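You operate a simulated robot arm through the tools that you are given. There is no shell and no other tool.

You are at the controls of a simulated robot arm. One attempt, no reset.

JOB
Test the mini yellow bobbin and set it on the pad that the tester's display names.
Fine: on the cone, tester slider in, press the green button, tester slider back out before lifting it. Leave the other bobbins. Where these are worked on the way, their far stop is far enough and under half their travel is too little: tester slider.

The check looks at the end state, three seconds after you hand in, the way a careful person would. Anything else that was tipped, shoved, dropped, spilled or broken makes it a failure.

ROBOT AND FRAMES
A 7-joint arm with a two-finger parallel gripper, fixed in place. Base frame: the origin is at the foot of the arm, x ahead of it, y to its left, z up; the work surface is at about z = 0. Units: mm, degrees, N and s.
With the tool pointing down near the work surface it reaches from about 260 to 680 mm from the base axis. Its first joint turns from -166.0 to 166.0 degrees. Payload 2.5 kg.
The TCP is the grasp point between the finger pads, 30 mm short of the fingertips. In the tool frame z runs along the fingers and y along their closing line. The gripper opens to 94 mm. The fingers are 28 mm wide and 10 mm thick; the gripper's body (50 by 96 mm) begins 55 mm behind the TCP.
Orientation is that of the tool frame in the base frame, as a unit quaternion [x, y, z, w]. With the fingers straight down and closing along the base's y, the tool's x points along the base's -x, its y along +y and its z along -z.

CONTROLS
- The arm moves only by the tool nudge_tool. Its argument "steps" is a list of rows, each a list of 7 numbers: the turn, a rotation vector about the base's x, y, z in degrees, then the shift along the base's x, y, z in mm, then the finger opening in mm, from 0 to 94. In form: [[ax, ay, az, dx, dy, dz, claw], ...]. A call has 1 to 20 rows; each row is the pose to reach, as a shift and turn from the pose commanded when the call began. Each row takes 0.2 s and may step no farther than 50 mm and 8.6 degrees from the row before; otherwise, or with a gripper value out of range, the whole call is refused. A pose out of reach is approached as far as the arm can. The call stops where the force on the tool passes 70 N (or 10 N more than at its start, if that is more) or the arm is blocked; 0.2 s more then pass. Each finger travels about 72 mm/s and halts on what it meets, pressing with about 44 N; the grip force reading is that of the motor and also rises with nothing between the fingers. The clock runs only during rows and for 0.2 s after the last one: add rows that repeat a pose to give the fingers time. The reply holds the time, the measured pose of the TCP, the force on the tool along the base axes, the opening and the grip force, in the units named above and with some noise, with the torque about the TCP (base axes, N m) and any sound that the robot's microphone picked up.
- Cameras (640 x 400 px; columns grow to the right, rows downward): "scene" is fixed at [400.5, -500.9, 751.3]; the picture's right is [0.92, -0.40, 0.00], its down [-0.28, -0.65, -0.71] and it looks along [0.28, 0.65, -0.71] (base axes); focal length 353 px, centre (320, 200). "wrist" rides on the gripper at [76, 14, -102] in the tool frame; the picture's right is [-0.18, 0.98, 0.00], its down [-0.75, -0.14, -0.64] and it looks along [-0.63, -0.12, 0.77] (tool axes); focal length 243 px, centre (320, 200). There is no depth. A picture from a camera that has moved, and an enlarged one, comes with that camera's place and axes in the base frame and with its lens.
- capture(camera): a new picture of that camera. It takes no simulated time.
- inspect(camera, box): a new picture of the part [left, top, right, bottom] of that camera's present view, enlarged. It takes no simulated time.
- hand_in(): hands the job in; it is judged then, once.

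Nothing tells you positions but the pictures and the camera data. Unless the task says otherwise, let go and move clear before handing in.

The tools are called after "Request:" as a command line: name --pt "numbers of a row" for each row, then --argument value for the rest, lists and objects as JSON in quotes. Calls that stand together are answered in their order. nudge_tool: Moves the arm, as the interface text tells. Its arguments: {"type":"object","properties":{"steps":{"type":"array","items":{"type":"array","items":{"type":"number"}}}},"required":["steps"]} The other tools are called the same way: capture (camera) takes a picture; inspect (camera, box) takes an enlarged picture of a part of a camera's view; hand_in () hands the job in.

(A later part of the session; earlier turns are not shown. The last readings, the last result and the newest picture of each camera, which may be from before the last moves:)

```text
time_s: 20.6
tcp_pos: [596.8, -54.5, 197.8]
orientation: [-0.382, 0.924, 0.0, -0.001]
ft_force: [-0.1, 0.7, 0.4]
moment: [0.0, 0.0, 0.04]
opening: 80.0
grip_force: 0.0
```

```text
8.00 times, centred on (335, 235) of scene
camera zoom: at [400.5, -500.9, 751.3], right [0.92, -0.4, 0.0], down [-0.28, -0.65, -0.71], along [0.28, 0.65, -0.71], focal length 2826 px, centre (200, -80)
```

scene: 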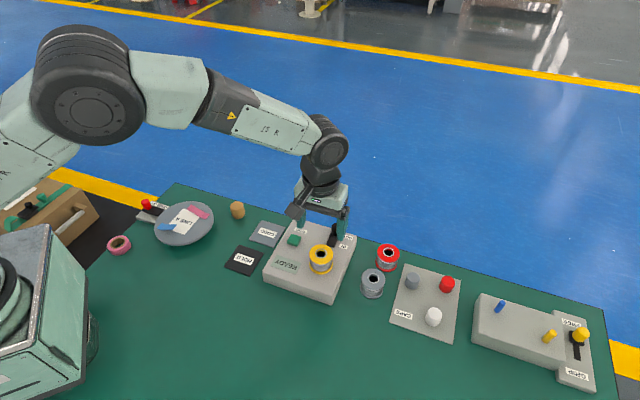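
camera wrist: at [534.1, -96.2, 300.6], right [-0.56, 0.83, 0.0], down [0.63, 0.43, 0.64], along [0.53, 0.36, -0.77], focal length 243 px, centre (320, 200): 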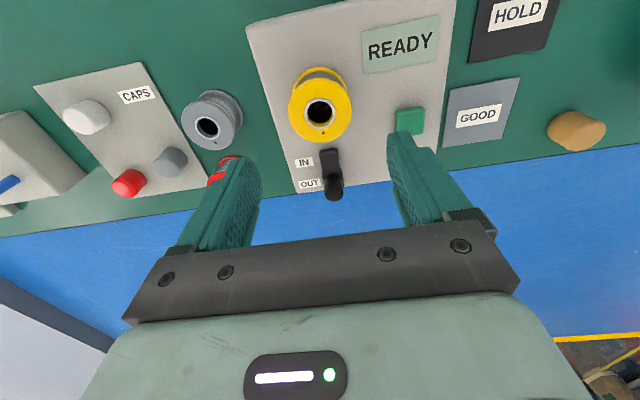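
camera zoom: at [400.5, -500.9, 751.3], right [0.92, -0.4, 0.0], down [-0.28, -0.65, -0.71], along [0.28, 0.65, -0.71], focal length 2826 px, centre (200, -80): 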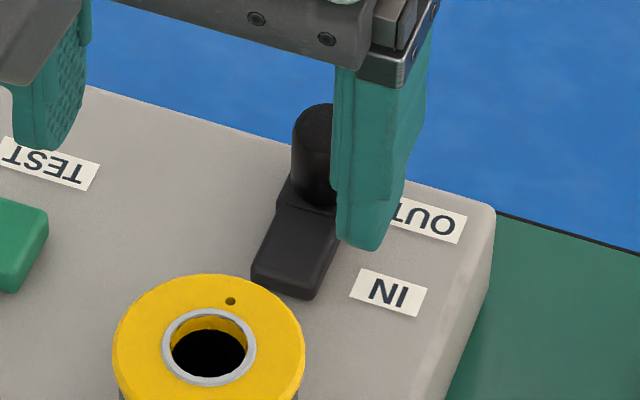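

The knob is a cylinder about 22 mm across near (669, 16), with its top near z = 82. Travel toward IN runs along (-1, -1) for roughly 30 mm. I'll move above it and check the alignment.

Request:
nudge_tool --pt "0 0 0 20 20 0 70" --pt "0 0 0 45 44 -5 60" --pt "0 0 0 71 69 -20 60" --pt "0 0 0 71 69 -40 60" --pt "0 0 0 71 69 -40 60" --pt "0 0 0 71 69 -40 60"

Request:
capture --camera "wrist"

Request:
inspect --camera "wrist" --box '[270, 60, 390, 180]'

Request:
inspect --camera "scene" --box '[270, 180, 370, 280]'

```text
time_s: 22.0
tcp_pos: [671.6, 18.5, 156.8]
orientation: [-0.383, 0.924, 0.0, 0.0]
ft_force: [-0.2, -0.6, -0.1]
moment: [-0.04, 0.0, 0.01]
opening: 59.9
grip_force: 0.1
```

```text
taken
camera wrist: at [607.7, -24.1, 259.9], right [-0.56, 0.83, 0.0], down [0.63, 0.43, 0.64], along [0.53, 0.36, -0.77], focal length 243 px, centre (320, 200)
```

wrist: 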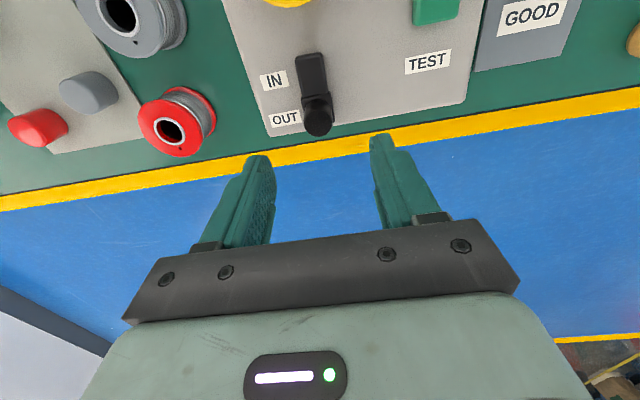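

```text
3.33 times, centred on (330, 120) of wrist
camera zoom: at [607.7, -24.1, 259.9], right [-0.56, 0.83, 0.0], down [0.63, 0.43, 0.64], along [0.53, 0.36, -0.77], focal length 809 px, centre (287, 467)
```

zoom: 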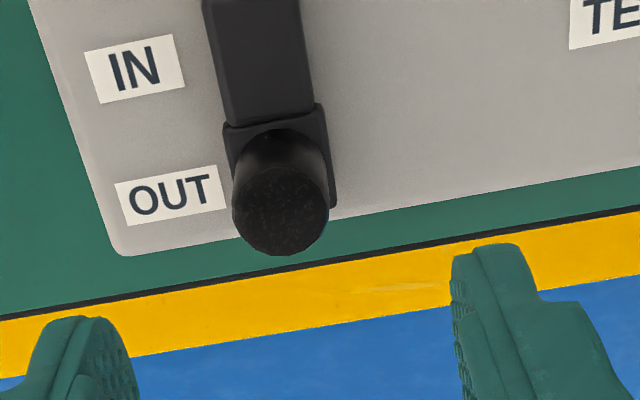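

```text
4.00 times, centred on (320, 230) of scene
camera zoom: at [400.5, -500.9, 751.3], right [0.92, -0.4, 0.0], down [-0.28, -0.65, -0.71], along [0.28, 0.65, -0.71], focal length 1413 px, centre (320, 80)
```

zoom: 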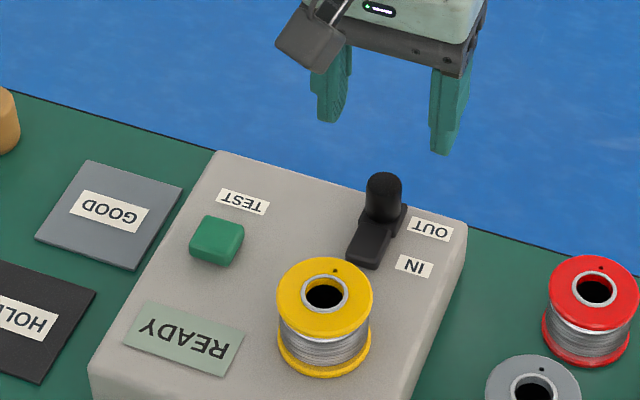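

The knob's top is at about (670, 17, 78) and its base is near z = 52. I'll make a small correction and descend around it, keeping the fingertips just above the carriage plate.

Request:
nudge_tool --pt "0 0 0 -1 -2 -10 50" --pt "0 0 0 -1 -2 -30 46" --pt "0 0 0 -1 -2 -45 46" --pt "0 0 0 -1 -2 -45 46" --pt "0 0 0 -1 -2 -45 46"

Request:
capture --camera "wrist"

Request:
inspect --camera "scene" --box '[300, 190, 370, 260]'

```text
time_s: 23.2
tcp_pos: [669.2, 13.7, 115.8]
orientation: [-0.382, 0.924, 0.0, 0.001]
ft_force: [0.2, 0.2, 0.0]
moment: [0.02, 0.0, -0.01]
opening: 46.3
grip_force: 0.0
```

```text
taken
camera wrist: at [605.8, -29.0, 216.9], right [-0.56, 0.83, 0.0], down [0.63, 0.43, 0.64], along [0.53, 0.36, -0.77], focal length 243 px, centre (320, 200)
```

wrist: 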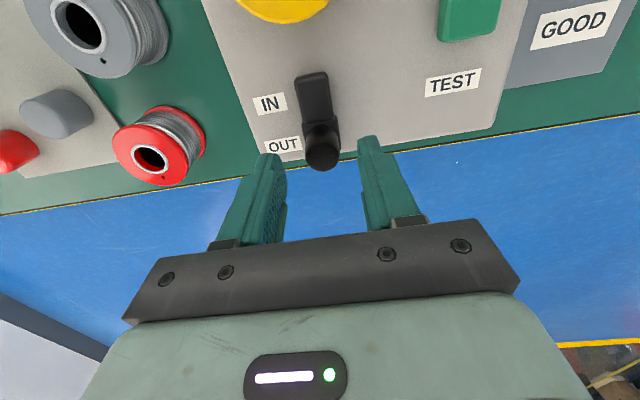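

```text
5.71 times, centred on (335, 225) of scene
camera zoom: at [400.5, -500.9, 751.3], right [0.92, -0.4, 0.0], down [-0.28, -0.65, -0.71], along [0.28, 0.65, -0.71], focal length 2019 px, centre (234, 57)
```

zoom: 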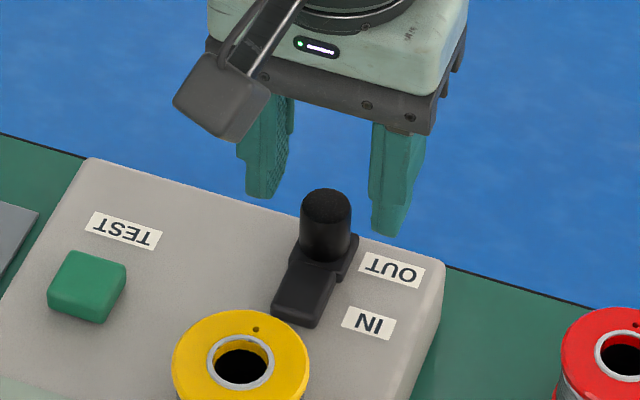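

The fingers straddle the knob and line up with it. I'll descend the last 26 mm.

Request:
nudge_tool --pt "0 0 0 0 0.5 -10 46" --pt "0 0 0 0 0.5 -20 46" --pt "0 0 0 0 0.5 -26 46" --pt "0 0 0 0 0.5 -26 46"

Request:
inspect --camera "wrist" --box '[230, 60, 430, 240]'

Request:
inspect --camera "scene" --box '[300, 190, 370, 260]'

```text
time_s: 24.2
tcp_pos: [667.0, 13.4, 88.2]
orientation: [-0.383, 0.924, 0.0, 0.0]
ft_force: [0.1, -0.2, 0.0]
moment: [0.0, -0.02, 0.01]
opening: 45.9
grip_force: 0.1
```

```text
2.22 times, centred on (330, 150) of wrist
camera zoom: at [604.6, -28.9, 190.4], right [-0.56, 0.83, 0.0], down [0.63, 0.43, 0.64], along [0.53, 0.36, -0.77], focal length 539 px, centre (298, 311)
```

zoom: 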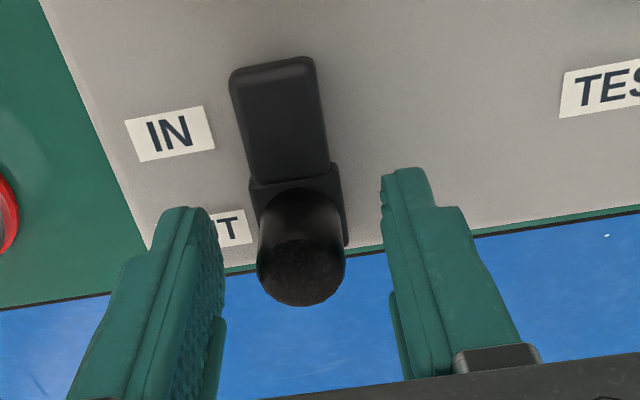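

```text
5.71 times, centred on (335, 225) of scene
camera zoom: at [400.5, -500.9, 751.3], right [0.92, -0.4, 0.0], down [-0.28, -0.65, -0.71], along [0.28, 0.65, -0.71], focal length 2019 px, centre (234, 57)
```

zoom: 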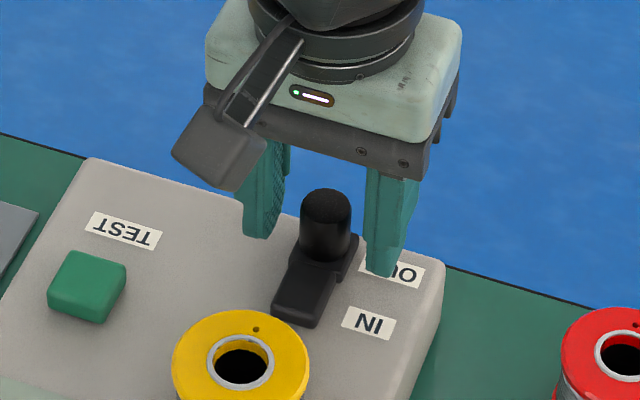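

The knob sits laterally centred but about 4 mm ahead of the finger centreline. I'll shift forward and then close on it.

Request:
nudge_tool --pt "0 0 0 2.3 2.6 0 46" --pt "0 0 0 2.3 2.6 0 46" --pt "0 0 0 2.3 2.6 0 30" --pt "0 0 0 2.3 2.6 0 16" --pt "0 0 0 2.3 2.6 0 14" --pt "0 0 0 2.3 2.6 0 14"

Request:
inspect --camera "wrist" --box '[230, 60, 430, 240]'

Request:
inspect --camera "scene" --box '[300, 190, 370, 260]'

```text
time_s: 25.6
tcp_pos: [670.8, 15.9, 87.4]
orientation: [-0.383, 0.924, 0.001, -0.001]
ft_force: [-12.3, 5.3, 4.9]
moment: [-0.42, -0.03, -0.03]
opening: 22.6
grip_force: 44.9
```

```text
2.22 times, centred on (330, 150) of wrist
camera zoom: at [607.3, -26.0, 190.1], right [-0.57, 0.82, 0.0], down [0.63, 0.43, 0.64], along [0.53, 0.36, -0.77], focal length 539 px, centre (298, 311)
```

zoom: 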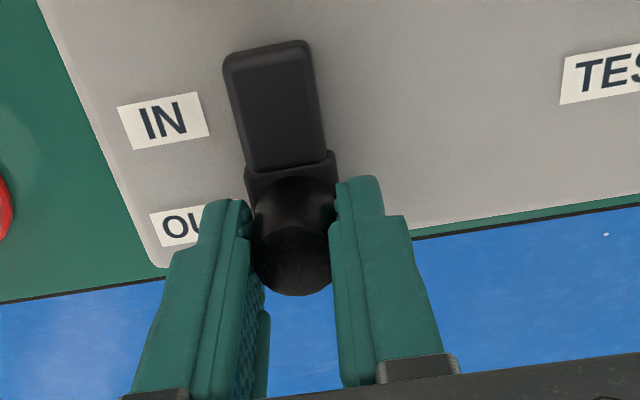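

```text
5.71 times, centred on (335, 225) of scene
camera zoom: at [400.5, -500.9, 751.3], right [0.92, -0.4, 0.0], down [-0.28, -0.65, -0.71], along [0.28, 0.65, -0.71], focal length 2019 px, centre (234, 57)
```

zoom: 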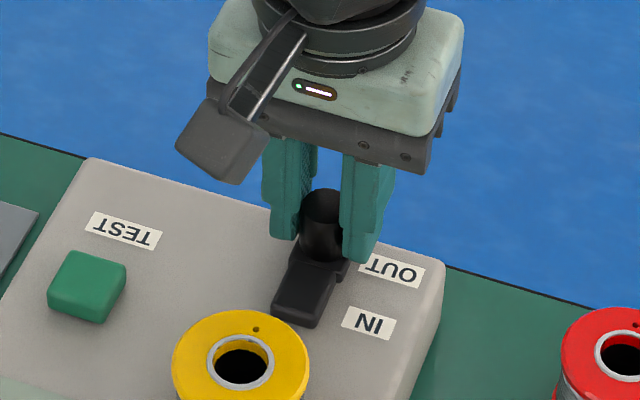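

Gripped at 22.6 mm. I'll drag the slider toward IN in small steps and watch the force.

Request:
nudge_tool --pt "0 0 0 -0.8 0.4 0 14" --pt "0 0 0 -3.6 -2.4 0 14" --pt "0 0 0 -6.4 -5.2 0 14" --pt "0 0 0 -9.3 -8.1 0 14" --pt "0 0 0 -9.3 -8.1 0 14"

Request:
inspect --camera "scene" --box '[300, 190, 370, 260]'

Request:
inspect --camera "wrist" --box '[230, 60, 430, 240]'

```text
time_s: 26.8
tcp_pos: [661.6, 8.8, 86.7]
orientation: [-0.381, 0.924, -0.001, 0.0]
ft_force: [9.7, -7.1, -11.0]
moment: [1.2, -0.69, -0.03]
opening: 22.6
grip_force: 45.0
```

```text
5.71 times, centred on (335, 225) of scene
camera zoom: at [400.5, -500.9, 751.3], right [0.92, -0.4, 0.0], down [-0.28, -0.65, -0.71], along [0.28, 0.65, -0.71], focal length 2019 px, centre (234, 57)
```

zoom: 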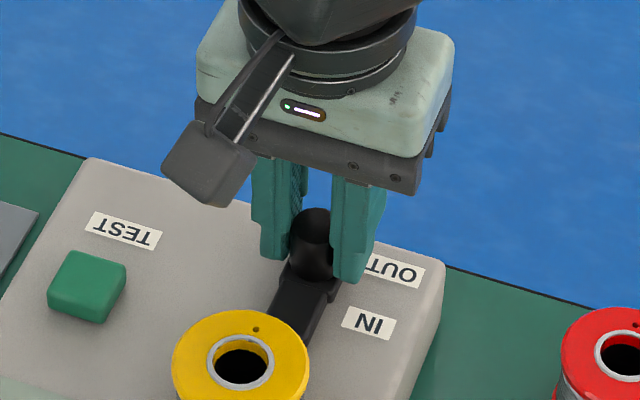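

```text
2.22 times, centred on (330, 150) of wrist
camera zoom: at [598.3, -34.3, 190.0], right [-0.56, 0.83, 0.0], down [0.63, 0.43, 0.64], along [0.53, 0.36, -0.77], focal length 539 px, centre (298, 311)
```

zoom: 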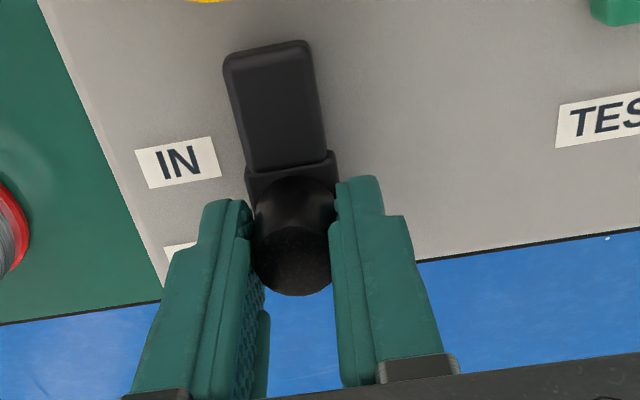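

The black contact arm moves together with the knob toward the bobbin. It has travelled about 12 mm with little resistance, so I'll continue in small steps.

Request:
nudge_tool --pt "0 0 0 0.5 -0.5 0 14" --pt "0 0 0 -1.6 -2.6 0 14" --pt "0 0 0 -3.7 -4.7 0 14" --pt "0 0 0 -5.8 -6.8 0 14" --pt "0 0 0 -7.2 -8.2 0 14" --pt "0 0 0 -7.2 -8.2 0 14"

Request:
inspect --camera "scene" --box '[290, 200, 360, 280]'

Request:
inspect --camera "wrist" --box '[230, 40, 430, 240]'

```text
time_s: 28.2
tcp_pos: [653.2, 1.8, 86.0]
orientation: [-0.382, 0.924, 0.001, 0.0]
ft_force: [-4.9, 4.6, 0.3]
moment: [-0.81, 0.1, 0.03]
opening: 22.4
grip_force: 44.9
```

```text
5.00 times, centred on (325, 240) of scene
camera zoom: at [400.5, -500.9, 751.3], right [0.92, -0.4, 0.0], down [-0.28, -0.65, -0.71], along [0.28, 0.65, -0.71], focal length 1766 px, centre (295, 0)
```

zoom: 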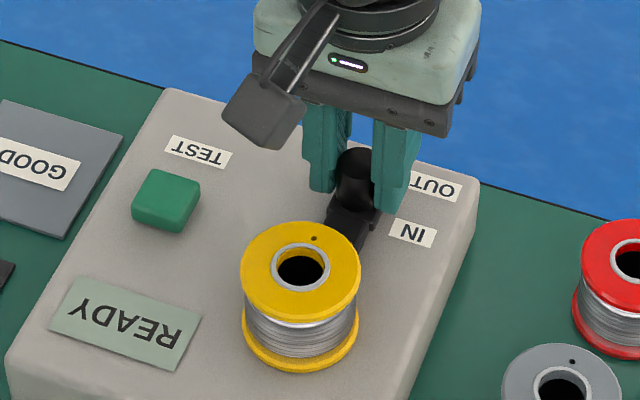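

```text
2.00 times, centred on (330, 140) of wrist
camera zoom: at [591.0, -42.3, 190.1], right [-0.57, 0.82, 0.0], down [0.63, 0.43, 0.64], along [0.53, 0.36, -0.77], focal length 485 px, centre (300, 320)
```

zoom: 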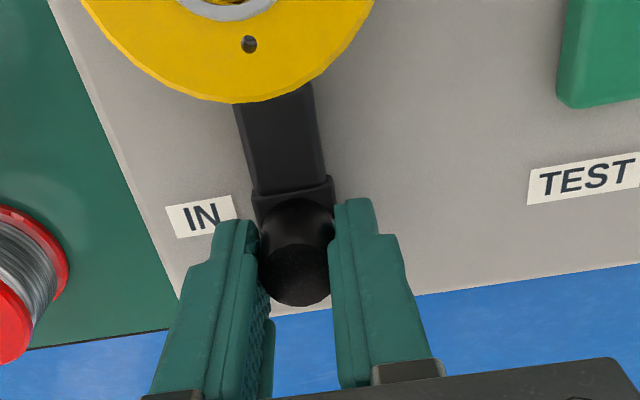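

About 22 mm of travel so far, and the bobbin is undisturbed. I'll continue in gentler steps to find the stop.

Request:
nudge_tool --pt "0 0 0 -1.2 -1.2 0 14" --pt "0 0 0 -2.4 -2.4 0 14" --pt "0 0 0 -3.5 -3.5 0 14" --pt "0 0 0 -3.5 -3.5 0 14"

Request:
inspect --camera "scene" --box '[290, 200, 360, 280]'

```text
time_s: 29.2
tcp_pos: [650.4, -2.2, 87.7]
orientation: [-0.383, 0.924, 0.001, 0.002]
ft_force: [21.7, 12.6, -20.1]
moment: [0.8, -0.24, 0.03]
opening: 22.9
grip_force: 44.9
```

```text
5.00 times, centred on (325, 240) of scene
camera zoom: at [400.5, -500.9, 751.3], right [0.92, -0.4, 0.0], down [-0.28, -0.65, -0.71], along [0.28, 0.65, -0.71], focal length 1766 px, centre (295, 0)
```

zoom: 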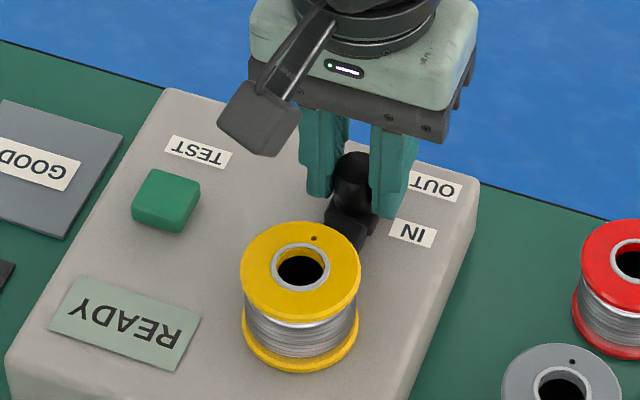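

Resistance of about 25 N along the track has appeared after roughly 27 mm, which is probably the far stop. I'll try one small further push to confirm, with a slight lowering to relieve the vertical load.

Request:
nudge_tool --pt "0 0 0 -0.8 -0.8 -0.7 14" --pt "0 0 0 -1.4 -1.4 -0.7 14" --pt "0 0 0 -1.4 -1.4 -0.7 14"

Request:
inspect --camera "scene" --box '[290, 200, 360, 280]'

Request:
inspect --camera "wrist" --box '[230, 40, 430, 240]'

```text
time_s: 30.0
tcp_pos: [650.7, -3.0, 89.2]
orientation: [-0.382, 0.924, 0.0, 0.002]
ft_force: [22.6, 19.5, -7.9]
moment: [0.79, -0.07, 0.01]
opening: 22.5
grip_force: 45.2
```

```text
5.00 times, centred on (325, 240) of scene
camera zoom: at [400.5, -500.9, 751.3], right [0.92, -0.4, 0.0], down [-0.28, -0.65, -0.71], along [0.28, 0.65, -0.71], focal length 1766 px, centre (295, 0)
```

zoom: 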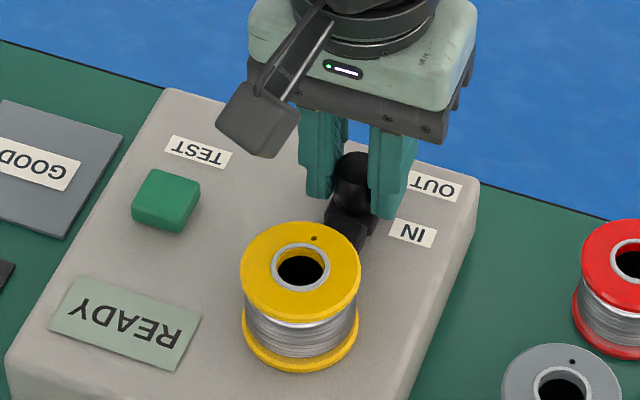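

```text
2.00 times, centred on (330, 140) of wrist
camera zoom: at [586.8, -46.1, 191.0], right [-0.57, 0.82, 0.0], down [0.63, 0.43, 0.65], along [0.53, 0.36, -0.76], focal length 485 px, centre (300, 320)
```

zoom: 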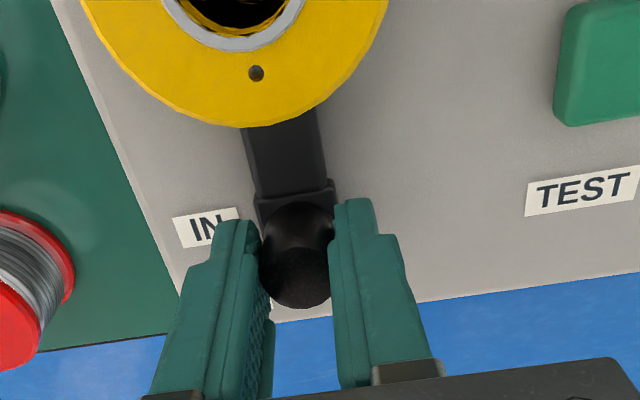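

The slider no longer moves and the push builds to about 30 N, so it is at the far stop. I'll relax the push, open the fingers and lift clear.

Request:
nudge_tool --pt "0 0 0 0.8 0.8 0 14" --pt "0 0 0 0.8 0.8 0 30" --pt "0 0 0 0.8 0.8 0 46" --pt "0 0 0 0.8 0.8 0 46" --pt "0 0 0 0.8 0.8 15 46" --pt "0 0 0 0.8 0.8 45 46" --pt "0 0 0 0.8 0.8 85 46" --pt "0 0 0 0.8 0.8 85 46"

Request:
capture --camera "wrist"

Request:
inspect --camera "scene" --box '[270, 200, 370, 300]'

```text
time_s: 31.8
tcp_pos: [650.5, -3.4, 169.4]
orientation: [-0.383, 0.924, 0.0, 0.001]
ft_force: [-0.3, 0.1, 0.4]
moment: [-0.02, 0.01, 0.01]
opening: 46.3
grip_force: 0.1
```

```text
taken
camera wrist: at [587.1, -46.1, 272.4], right [-0.56, 0.83, 0.0], down [0.63, 0.43, 0.64], along [0.53, 0.36, -0.77], focal length 243 px, centre (320, 200)
```

wrist: 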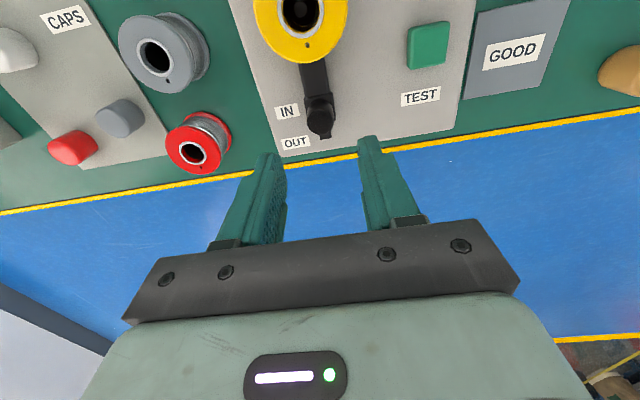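

```text
4.00 times, centred on (320, 250) of scene
camera zoom: at [400.5, -500.9, 751.3], right [0.92, -0.4, 0.0], down [-0.28, -0.65, -0.71], along [0.28, 0.65, -0.71], focal length 1413 px, centre (320, 0)
```

zoom: 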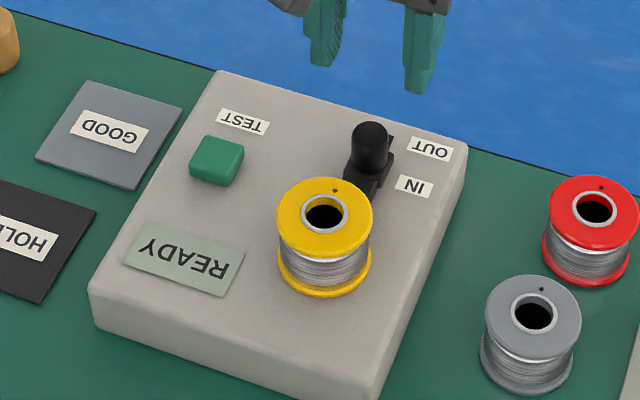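

The slider stays at IN and the bobbin is upright. The green button's top is at about (563.5, 36.5, 55). I'll go above it with the fingers closed.

Request:
nudge_tool --pt "0 0 0 -30 13 0 20" --pt "0 0 0 -60 27 0 0" --pt "0 0 0 -87 40 0 0" --pt "0 0 0 -87 40 -25 0" --pt "0 0 0 -87 40 -45 0" --pt "0 0 0 -87 40 -45 0" --pt "0 0 0 -87 40 -45 0"

Request:
capture --camera "wrist"

Request:
inspect --camera "scene" --box '[260, 190, 350, 280]'

```text
time_s: 33.4
tcp_pos: [563.0, 37.2, 127.0]
orientation: [-0.382, 0.924, 0.0, 0.0]
ft_force: [-0.2, -0.6, 0.8]
moment: [0.03, -0.03, -0.02]
opening: 0.0
grip_force: 32.9
```

```text
taken
camera wrist: at [500.4, -5.4, 230.3], right [-0.56, 0.83, 0.0], down [0.63, 0.43, 0.64], along [0.53, 0.36, -0.77], focal length 243 px, centre (320, 200)
```

wrist: 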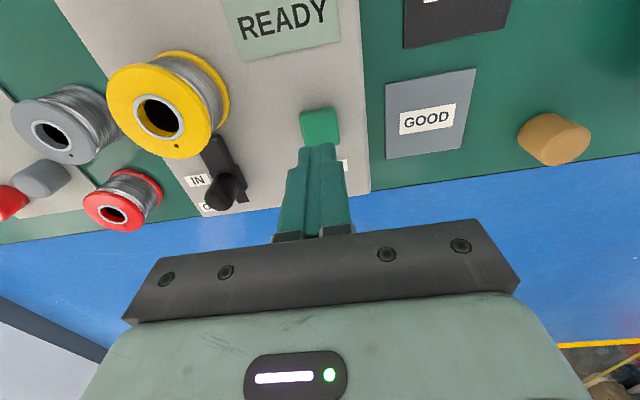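

```text
4.44 times, centred on (305, 235) of scene
camera zoom: at [400.5, -500.9, 751.3], right [0.92, -0.4, 0.0], down [-0.28, -0.65, -0.71], along [0.28, 0.65, -0.71], focal length 1570 px, centre (387, 44)
```

zoom: 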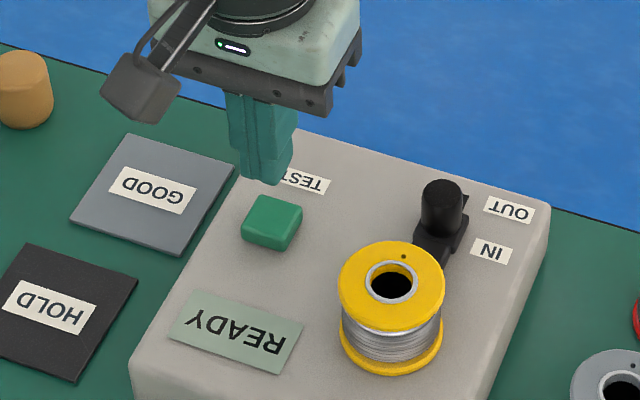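

The fingertips are nearly centred over the green button. I'll correct slightly and descend to just above it.

Request:
nudge_tool --pt "0 0 0 -2 -0.5 -10 0" --pt "0 0 0 -2 -0.5 -22 0" --pt "0 0 0 -2 -0.5 -32 0" --pt "0 0 0 -2 -0.5 -32 0" --pt "0 0 0 -2 -0.5 -32 0"

Request:
inspect --camera "scene" --box '[260, 200, 340, 280]'

Request:
inspect --camera "wrist" --box '[230, 60, 430, 240]'

```text
time_s: 34.6
tcp_pos: [560.3, 36.7, 94.4]
orientation: [-0.383, 0.924, 0.0, 0.001]
ft_force: [-0.2, -0.9, 0.4]
moment: [-0.01, 0.01, -0.02]
opening: 0.0
grip_force: 33.1
```

```text
5.00 times, centred on (300, 240) of scene
camera zoom: at [400.5, -500.9, 751.3], right [0.92, -0.4, 0.0], down [-0.28, -0.65, -0.71], along [0.28, 0.65, -0.71], focal length 1766 px, centre (420, 0)
```

zoom: 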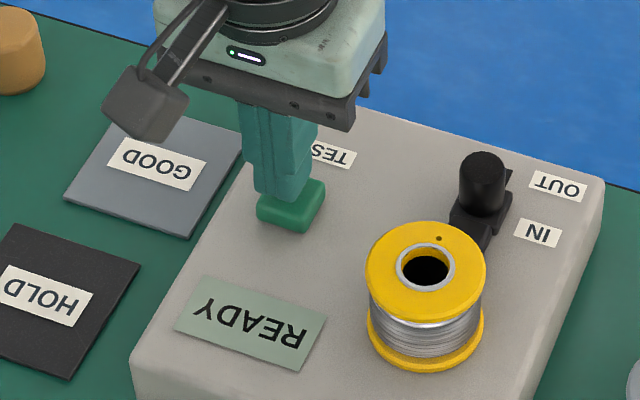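

```text
2.22 times, centred on (330, 150) of wrist
camera zoom: at [497.7, -5.4, 198.6], right [-0.56, 0.83, 0.0], down [0.63, 0.43, 0.64], along [0.53, 0.36, -0.77], focal length 539 px, centre (298, 311)
```

zoom: 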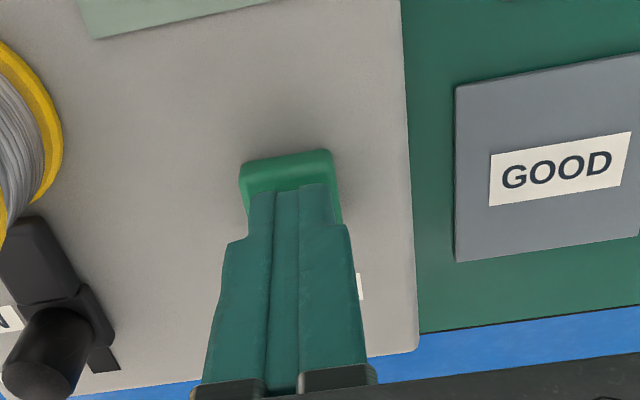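

The fingertips are a few millimetres above the button. I'll centre a little more and press down slowly.

Request:
nudge_tool --pt "0 0 0 2.5 1 0 0" --pt "0 0 0 2.5 1 -4 0" --pt "0 0 0 2.5 1 -7 0" --pt "0 0 0 2.5 1 -9 0" --pt "0 0 0 2.5 1 -9 0"

Request:
inspect --camera "scene" --box '[260, 200, 340, 280]'

```text
time_s: 35.8
tcp_pos: [562.1, 37.1, 86.4]
orientation: [-0.382, 0.924, 0.0, 0.0]
ft_force: [-0.4, 1.3, 2.1]
moment: [-0.02, -0.02, -0.03]
opening: 0.1
grip_force: 32.6
```

```text
5.00 times, centred on (300, 240) of scene
camera zoom: at [400.5, -500.9, 751.3], right [0.92, -0.4, 0.0], down [-0.28, -0.65, -0.71], along [0.28, 0.65, -0.71], focal length 1766 px, centre (420, 0)
```

zoom: 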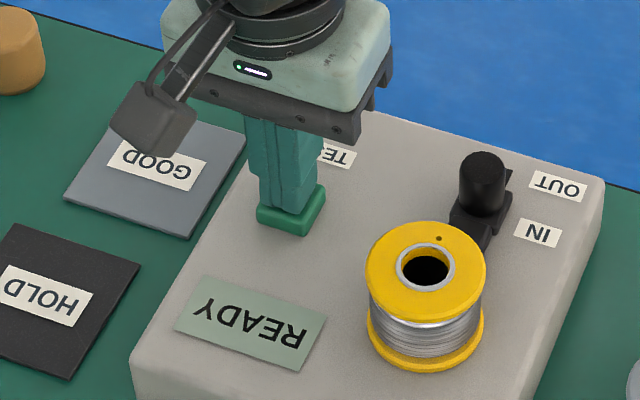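

Contact has just been made at about 2 N. I'll press a few millimetres further and hold.

Request:
nudge_tool --pt "0 0 0 0 0 -1.5 0" --pt "0 0 0 0 0 -3 0" --pt "0 0 0 0 0 -4 0" --pt "0 0 0 0 0 -4 0" --pt "0 0 0 0 0 -4 0"

Request:
inspect --camera "scene" --box '[260, 200, 340, 280]'

```text
time_s: 37.0
tcp_pos: [562.7, 37.0, 82.7]
orientation: [-0.383, 0.924, 0.0, 0.0]
ft_force: [-2.3, -1.9, 8.4]
moment: [0.01, 0.09, 0.0]
opening: 0.0
grip_force: 33.1
heard: click
```

```text
5.00 times, centred on (300, 240) of scene
camera zoom: at [400.5, -500.9, 751.3], right [0.92, -0.4, 0.0], down [-0.28, -0.65, -0.71], along [0.28, 0.65, -0.71], focal length 1766 px, centre (420, 0)
```

zoom: 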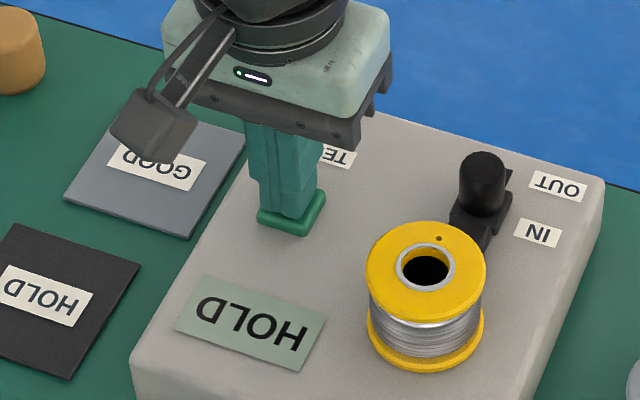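

I heard the click and the display now reads HOLD. I'll release the button and lift straight up.

Request:
nudge_tool --pt "0 0 0 0 0 10 0" --pt "0 0 0 0 0 40 0" --pt "0 0 0 0 0 85 0" --pt "0 0 0 0 0 85 0" --pt "0 0 0 0 0 85 0"

Request:
inspect --camera "scene" --box '[240, 190, 360, 300]'

Request:
capture --camera "wrist"

```text
time_s: 38.2
tcp_pos: [565.3, 36.1, 167.9]
orientation: [-0.383, 0.924, 0.0, 0.0]
ft_force: [0.0, 0.0, 0.0]
moment: [-0.01, 0.0, -0.04]
opening: 0.2
grip_force: 33.9
```

```text
3.64 times, centred on (300, 245) of scene
camera zoom: at [400.5, -500.9, 751.3], right [0.92, -0.4, 0.0], down [-0.28, -0.65, -0.71], along [0.28, 0.65, -0.71], focal length 1285 px, centre (393, 36)
```

zoom: 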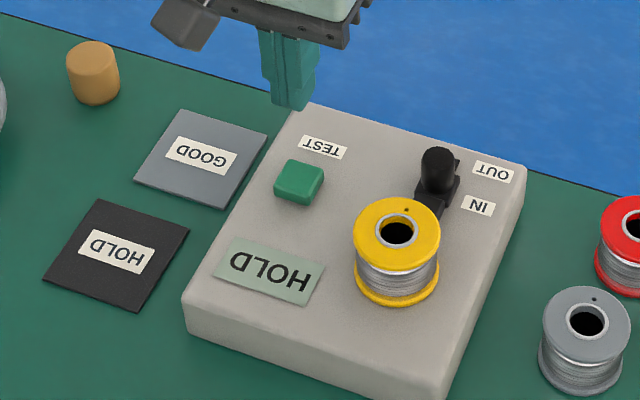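

```text
taken
camera wrist: at [501.8, -5.8, 269.8], right [-0.56, 0.83, 0.0], down [0.63, 0.43, 0.64], along [0.53, 0.36, -0.77], focal length 243 px, centre (320, 200)
```

wrist: 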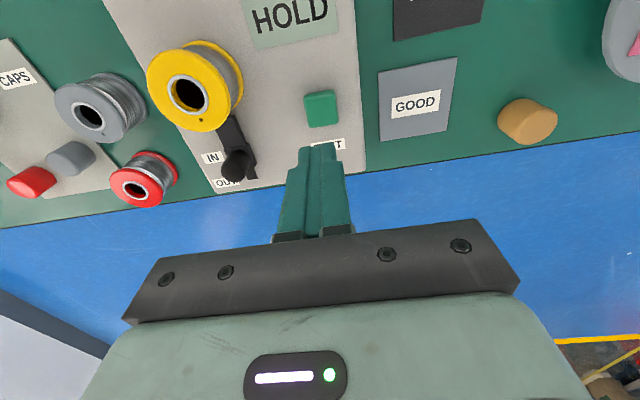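

The display still reads HOLD. Next is moving the slider back out, so I'll return above the knob at about (651, -2) with the fingers open.

Request:
nudge_tool --pt "0 0 0 29 -13 0 20" --pt "0 0 0 58 -26 0 46" --pt "0 0 0 86 -39 0 46" --pt "0 0 0 86 -39 -30 46" --pt "0 0 0 86 -39 -50 46" --pt "0 0 0 86 -39 -50 46" --pt "0 0 0 86 -39 -50 46"

Request:
capture --camera "wrist"

Request:
inspect --camera "wrist" --box '[230, 60, 430, 240]'

Request:
inspect --camera "scene" --box '[290, 190, 370, 270]'

```text
time_s: 39.8
tcp_pos: [650.0, -4.4, 116.2]
orientation: [-0.383, 0.924, 0.0, 0.0]
ft_force: [0.1, 0.2, 0.0]
moment: [-0.01, -0.02, -0.03]
opening: 46.1
grip_force: 0.2
```

```text
taken
camera wrist: at [586.3, -47.3, 219.0], right [-0.56, 0.83, 0.0], down [0.63, 0.43, 0.64], along [0.53, 0.36, -0.77], focal length 243 px, centre (320, 200)
```

wrist: 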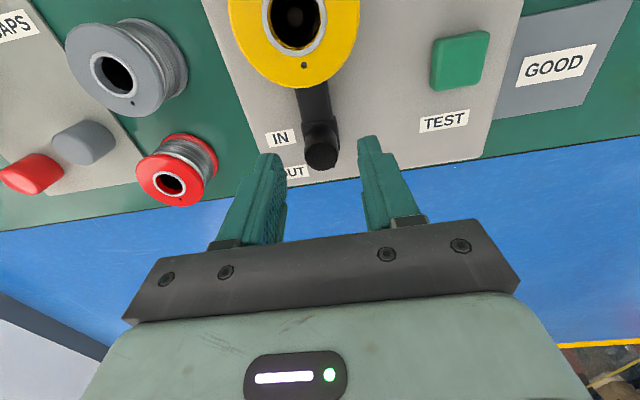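

```text
2.22 times, centred on (330, 150) of wrist
camera zoom: at [586.3, -47.3, 219.0], right [-0.56, 0.83, 0.0], down [0.63, 0.43, 0.64], along [0.53, 0.36, -0.77], focal length 539 px, centre (298, 311)
```

zoom: 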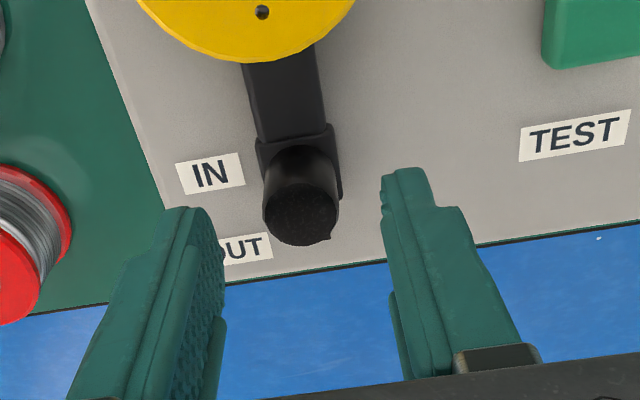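

```text
5.00 times, centred on (330, 230) of scene
camera zoom: at [400.5, -500.9, 751.3], right [0.92, -0.4, 0.0], down [-0.28, -0.65, -0.71], along [0.28, 0.65, -0.71], focal length 1766 px, centre (270, 50)
```

zoom: 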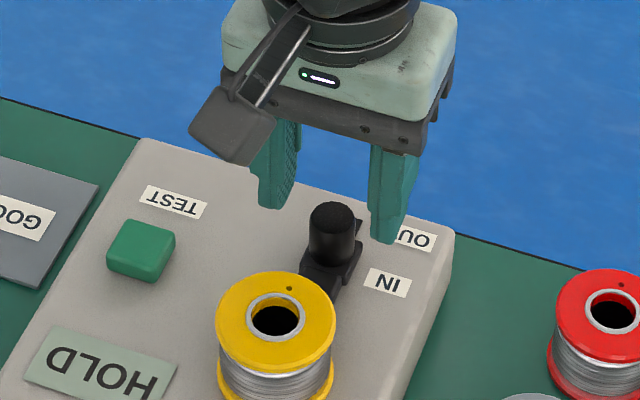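

The knob is centred between the fingers and about 3 mm ahead. I'll adjust, descend and grip it.

Request:
nudge_tool --pt "0 0 0 1.6 2.2 0 46" --pt "0 0 0 1.6 2.2 -12 46" --pt "0 0 0 1.6 2.2 -24 46" --pt "0 0 0 1.6 2.2 -28 46" --pt "0 0 0 1.6 2.2 -28 46" --pt "0 0 0 1.6 2.2 -28 46"

Request:
inspect --camera "wrist" --box '[230, 60, 430, 240]'

```text
time_s: 41.2
tcp_pos: [650.2, -1.0, 89.5]
orientation: [-0.383, 0.924, 0.0, -0.001]
ft_force: [0.3, 0.7, 0.4]
moment: [0.02, -0.01, -0.02]
opening: 46.1
grip_force: 0.1
```

```text
2.22 times, centred on (330, 150) of wrist
camera zoom: at [587.8, -43.8, 191.4], right [-0.56, 0.83, 0.0], down [0.63, 0.43, 0.64], along [0.53, 0.36, -0.77], focal length 539 px, centre (298, 311)
```

zoom: 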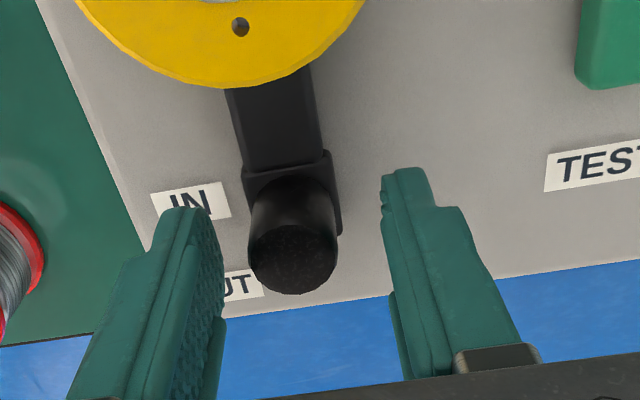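

A small lateral correction, then I'll close on the knob.

Request:
nudge_tool --pt "0 0 0 1.4 -0.4 0 46" --pt "0 0 0 1.4 -0.4 0 46" --pt "0 0 0 1.4 -0.4 0 30" --pt "0 0 0 1.4 -0.4 0 16" --pt "0 0 0 1.4 -0.4 0 14" --pt "0 0 0 1.4 -0.4 0 14"

```text
time_s: 42.6
tcp_pos: [651.7, -0.7, 90.3]
orientation: [-0.383, 0.924, -0.001, 0.001]
ft_force: [9.0, -3.4, -4.2]
moment: [0.28, 0.21, 0.02]
opening: 22.7
grip_force: 44.5
```

Gripped. I'll drag the slider back toward OUT in small steps.

Request:
nudge_tool --pt "0 0 0 0.6 -0.2 0 14" --pt "0 0 0 3.0 2.2 0 14" --pt "0 0 0 5.8 5.0 0 14" --pt "0 0 0 8.6 7.8 0 14" --pt "0 0 0 11.4 10.6 0 14" --pt "0 0 0 14.2 13.4 0 14" --pt "0 0 0 14.2 13.4 0 14"

Request:
inspect --camera "scene" --box '[290, 200, 370, 280]'

```text
time_s: 44.2
tcp_pos: [666.1, 13.1, 90.6]
orientation: [-0.383, 0.924, 0.0, 0.0]
ft_force: [4.2, -7.3, 0.0]
moment: [0.07, 0.37, 0.05]
opening: 22.8
grip_force: 44.9
```

```text
5.00 times, centred on (330, 240) of scene
camera zoom: at [400.5, -500.9, 751.3], right [0.92, -0.4, 0.0], down [-0.28, -0.65, -0.71], along [0.28, 0.65, -0.71], focal length 1766 px, centre (270, 0)
```

zoom: 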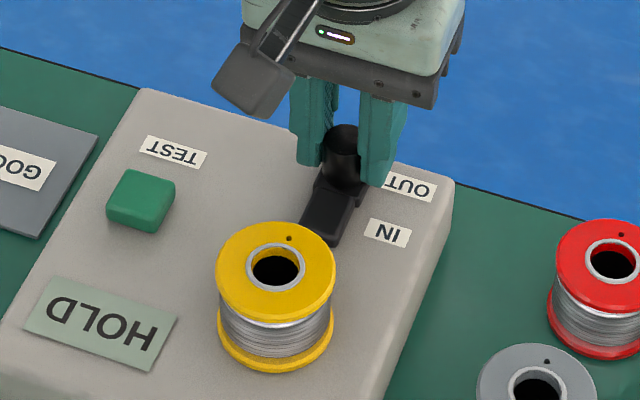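

The slider has come back about 20 mm without disturbing the bobbin. I'll continue to the OUT stop.

Request:
nudge_tool --pt "0 0 0 1.8 1.4 0 14" --pt "0 0 0 3.6 3.2 0 14" --pt "0 0 0 5.4 5.0 0 14" --pt "0 0 0 5.4 5.0 0 14"

Request:
inspect --camera "scene" --box '[290, 200, 370, 280]'

```text
time_s: 45.2
tcp_pos: [670.5, 16.9, 90.0]
orientation: [-0.384, 0.923, 0.001, -0.003]
ft_force: [-22.3, -12.3, 4.5]
moment: [-0.25, -0.26, 0.04]
opening: 22.8
grip_force: 45.4
```

```text
5.00 times, centred on (330, 240) of scene
camera zoom: at [400.5, -500.9, 751.3], right [0.92, -0.4, 0.0], down [-0.28, -0.65, -0.71], along [0.28, 0.65, -0.71], focal length 1766 px, centre (270, 0)
```

zoom: 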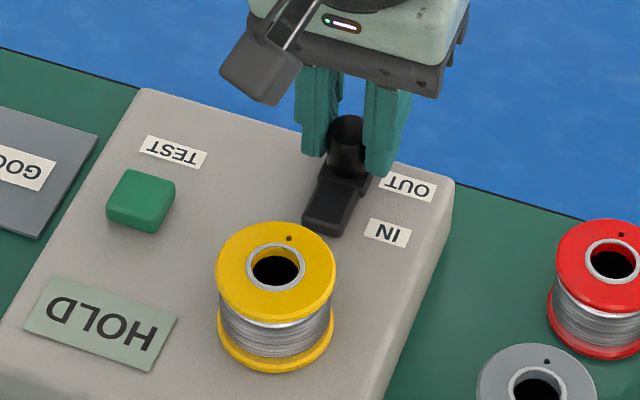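

The slider is back at its original OUT stop, with about 25 N of resistance. I'll relax, open and lift clear.

Request:
nudge_tool --pt "0 0 0 -1.2 -1.2 0 14" --pt "0 0 0 -1.2 -1.2 0 30" --pt "0 0 0 -1.2 -1.2 0 46" --pt "0 0 0 -1.2 -1.2 0 46" --pt "0 0 0 -1.2 -1.2 15 46" --pt "0 0 0 -1.2 -1.2 50 46" --pt "0 0 0 -1.2 -1.2 95 50" --pt "0 0 0 -1.2 -1.2 110 60" --pt "0 0 0 -1.2 -1.2 110 80"

Request:
inspect --camera "scene" --box '[270, 200, 370, 300]'

Request:
capture --camera "wrist"

```text
time_s: 47.2
tcp_pos: [672.9, 16.3, 197.7]
orientation: [-0.382, 0.924, 0.0, -0.001]
ft_force: [0.1, 0.0, 0.1]
moment: [0.02, 0.02, 0.0]
opening: 80.1
grip_force: 0.1
```

```text
4.00 times, centred on (320, 250) of scene
camera zoom: at [400.5, -500.9, 751.3], right [0.92, -0.4, 0.0], down [-0.28, -0.65, -0.71], along [0.28, 0.65, -0.71], focal length 1413 px, centre (320, 0)
```

zoom: 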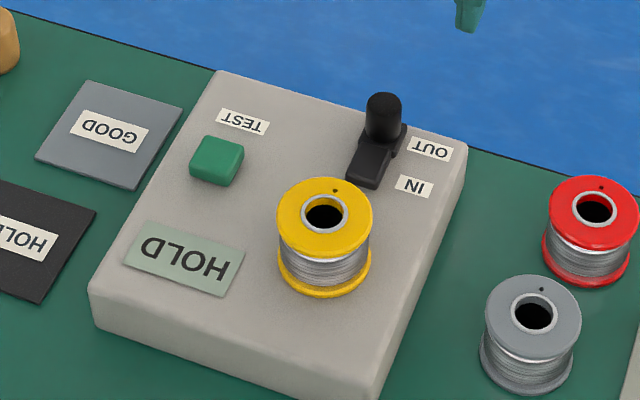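

```text
taken
camera wrist: at [610.0, -25.5, 300.4], right [-0.56, 0.83, 0.0], down [0.63, 0.43, 0.64], along [0.53, 0.36, -0.77], focal length 243 px, centre (320, 200)
```

wrist: 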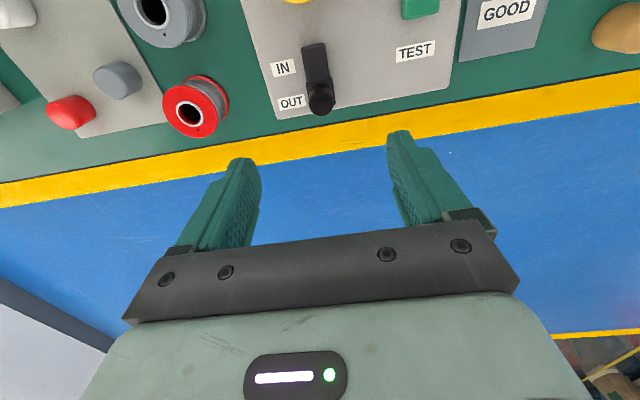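

The slider is OUT and the display still reads HOLD. I'll return above the bobbin with the fingers open.

Request:
nudge_tool --pt "0 0 0 -25 -23 0 80" --pt "0 0 0 -50 -46 0 80" --pt "0 0 0 -75 -69 0 80" --pt "0 0 0 -75 -69 -30 80" --pt "0 0 0 -75 -69 -50 80" --pt "0 0 0 -75 -69 -50 80" --pt "0 0 0 -75 -69 -50 80"

Request:
capture --camera "wrist"

Request:
inspect --camera "wrist" --box '[230, 60, 430, 240]'

Request:
inspect --camera "scene" --box '[290, 200, 360, 280]'

```text
time_s: 48.8
tcp_pos: [596.6, -52.2, 149.7]
orientation: [-0.382, 0.924, 0.0, 0.0]
ft_force: [0.5, -0.5, 0.9]
moment: [0.0, -0.02, -0.02]
opening: 79.8
grip_force: 0.0
```

```text
taken
camera wrist: at [533.8, -94.7, 251.4], right [-0.56, 0.83, 0.0], down [0.63, 0.43, 0.64], along [0.53, 0.36, -0.77], focal length 243 px, centre (320, 200)
```

wrist: 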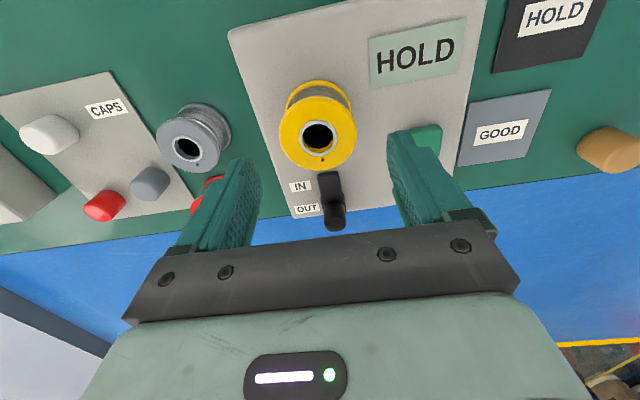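

```text
2.22 times, centred on (330, 150) of wrist
camera zoom: at [533.8, -94.7, 251.4], right [-0.56, 0.83, 0.0], down [0.63, 0.43, 0.64], along [0.53, 0.36, -0.77], focal length 539 px, centre (298, 311)
```

zoom: 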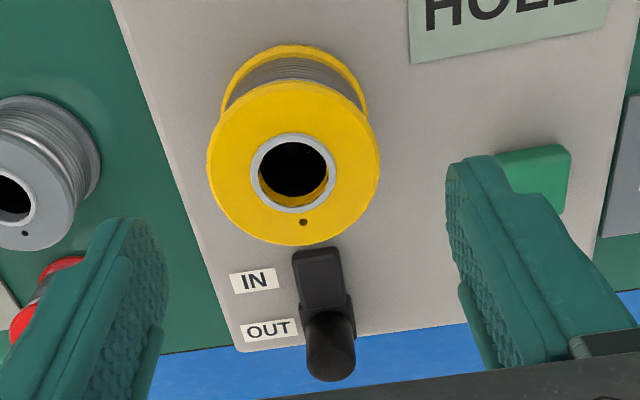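

```text
5.00 times, centred on (325, 240) of scene
camera zoom: at [400.5, -500.9, 751.3], right [0.92, -0.4, 0.0], down [-0.28, -0.65, -0.71], along [0.28, 0.65, -0.71], focal length 1766 px, centre (295, 0)
```

zoom: 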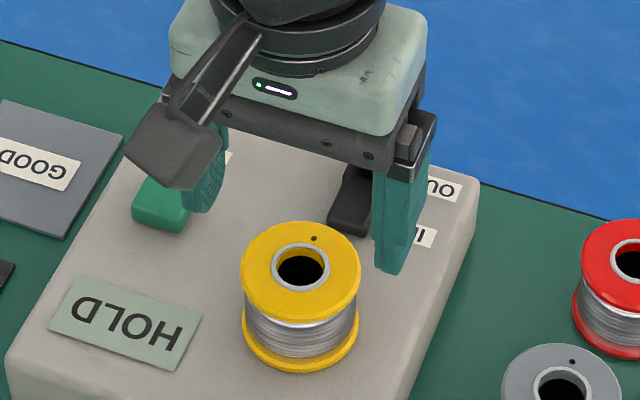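

The bobbin is well centred under the tool. I'll descend to the same grip height as before.

Request:
nudge_tool --pt "0 0 0 0.6 -1.2 0 76" --pt "0 0 0 0.6 -1.2 -25 76" --pt "0 0 0 0.6 -1.2 -48 76" --pt "0 0 0 0.6 -1.2 -62 76" --pt "0 0 0 0.6 -1.2 -69 76" --pt "0 0 0 0.6 -1.2 -69 76" --pt "0 0 0 0.6 -1.2 -69 76"

Request:
capture --camera "wrist"

Request:
inspect --camera "scene" --box '[290, 200, 360, 280]'

```text
time_s: 50.4
tcp_pos: [598.2, -53.6, 79.4]
orientation: [-0.383, 0.924, 0.0, 0.0]
ft_force: [-0.2, -0.2, -0.3]
moment: [0.01, 0.0, 0.03]
opening: 75.8
grip_force: 0.0
```

```text
taken
camera wrist: at [534.7, -96.3, 182.1], right [-0.56, 0.83, 0.0], down [0.63, 0.43, 0.64], along [0.53, 0.36, -0.77], focal length 243 px, centre (320, 200)
```

wrist: 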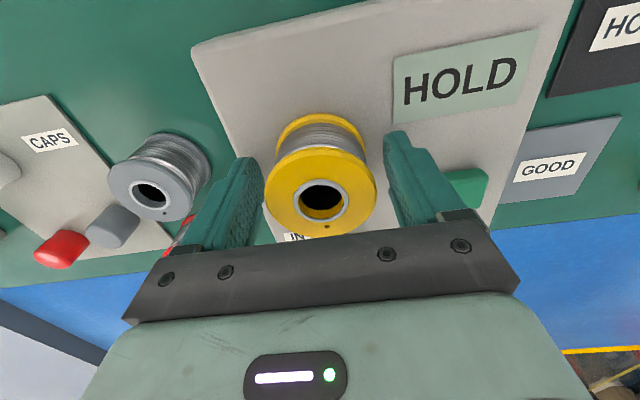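

```text
5.00 times, centred on (325, 240) of scene
camera zoom: at [400.5, -500.9, 751.3], right [0.92, -0.4, 0.0], down [-0.28, -0.65, -0.71], along [0.28, 0.65, -0.71], focal length 1766 px, centre (295, 0)
```

zoom: 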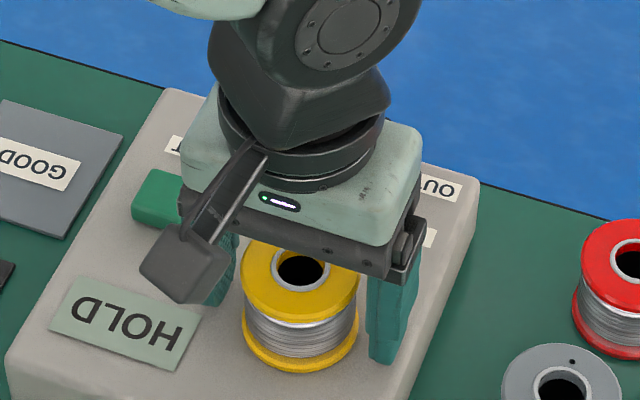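

The tool is in place around the bobbin. I'll close on it and lift a few millimetres first to check that it comes off the cone cleanly.

Request:
nudge_tool --pt "0 0 0 0 0 0 60" --pt "0 0 0 0 0 0 45" --pt "0 0 0 0 0 0 40" --pt "0 0 0 0 0 0 40"

```text
time_s: 51.4
tcp_pos: [597.7, -53.2, 79.9]
orientation: [-0.383, 0.924, 0.0, 0.0]
ft_force: [-0.4, -0.1, 0.1]
moment: [-0.03, 0.02, 0.0]
opening: 55.4
grip_force: 44.1
```

Gripped with no side load. I'll lift straight up off the cone.

Request:
nudge_tool --pt "0 0 0 0 0 8 40" --pt "0 0 0 0 0 20 40" --pt "0 0 0 0 0 40 40" --pt "0 0 0 0 0 75 40" --pt "0 0 0 0 0 110 40" --pt "0 0 0 0 0 110 40"

Request:
capture --camera "scene"

Request:
capture --camera "wrist"

```text
time_s: 52.8
tcp_pos: [596.6, -54.4, 192.2]
orientation: [-0.383, 0.924, 0.0, 0.0]
ft_force: [-0.7, -0.3, -1.9]
moment: [-0.03, 0.03, 0.01]
opening: 55.3
grip_force: 44.0
```

```text
taken
```

scene: 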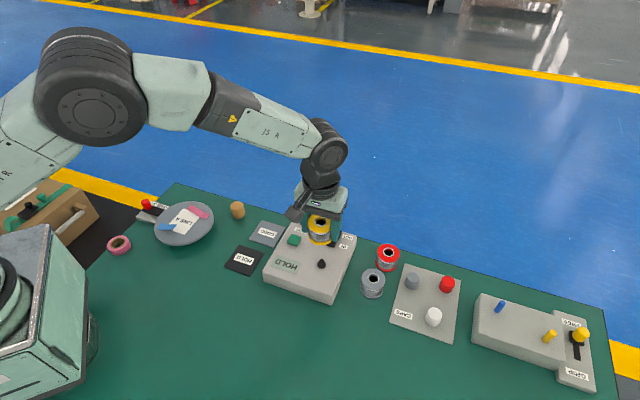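

```text
taken
camera wrist: at [533.4, -96.6, 293.8], right [-0.56, 0.83, 0.0], down [0.63, 0.43, 0.64], along [0.53, 0.36, -0.77], focal length 243 px, centre (320, 200)
```

wrist: 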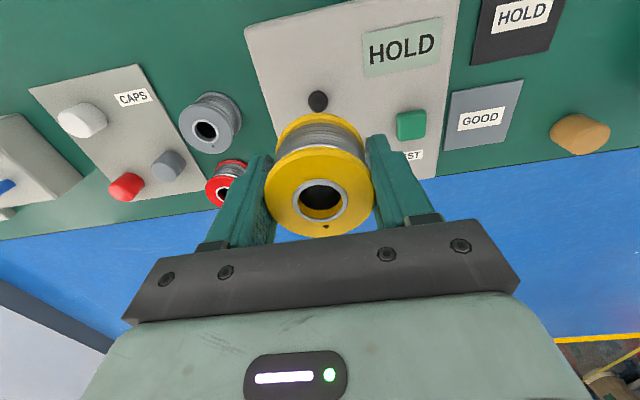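

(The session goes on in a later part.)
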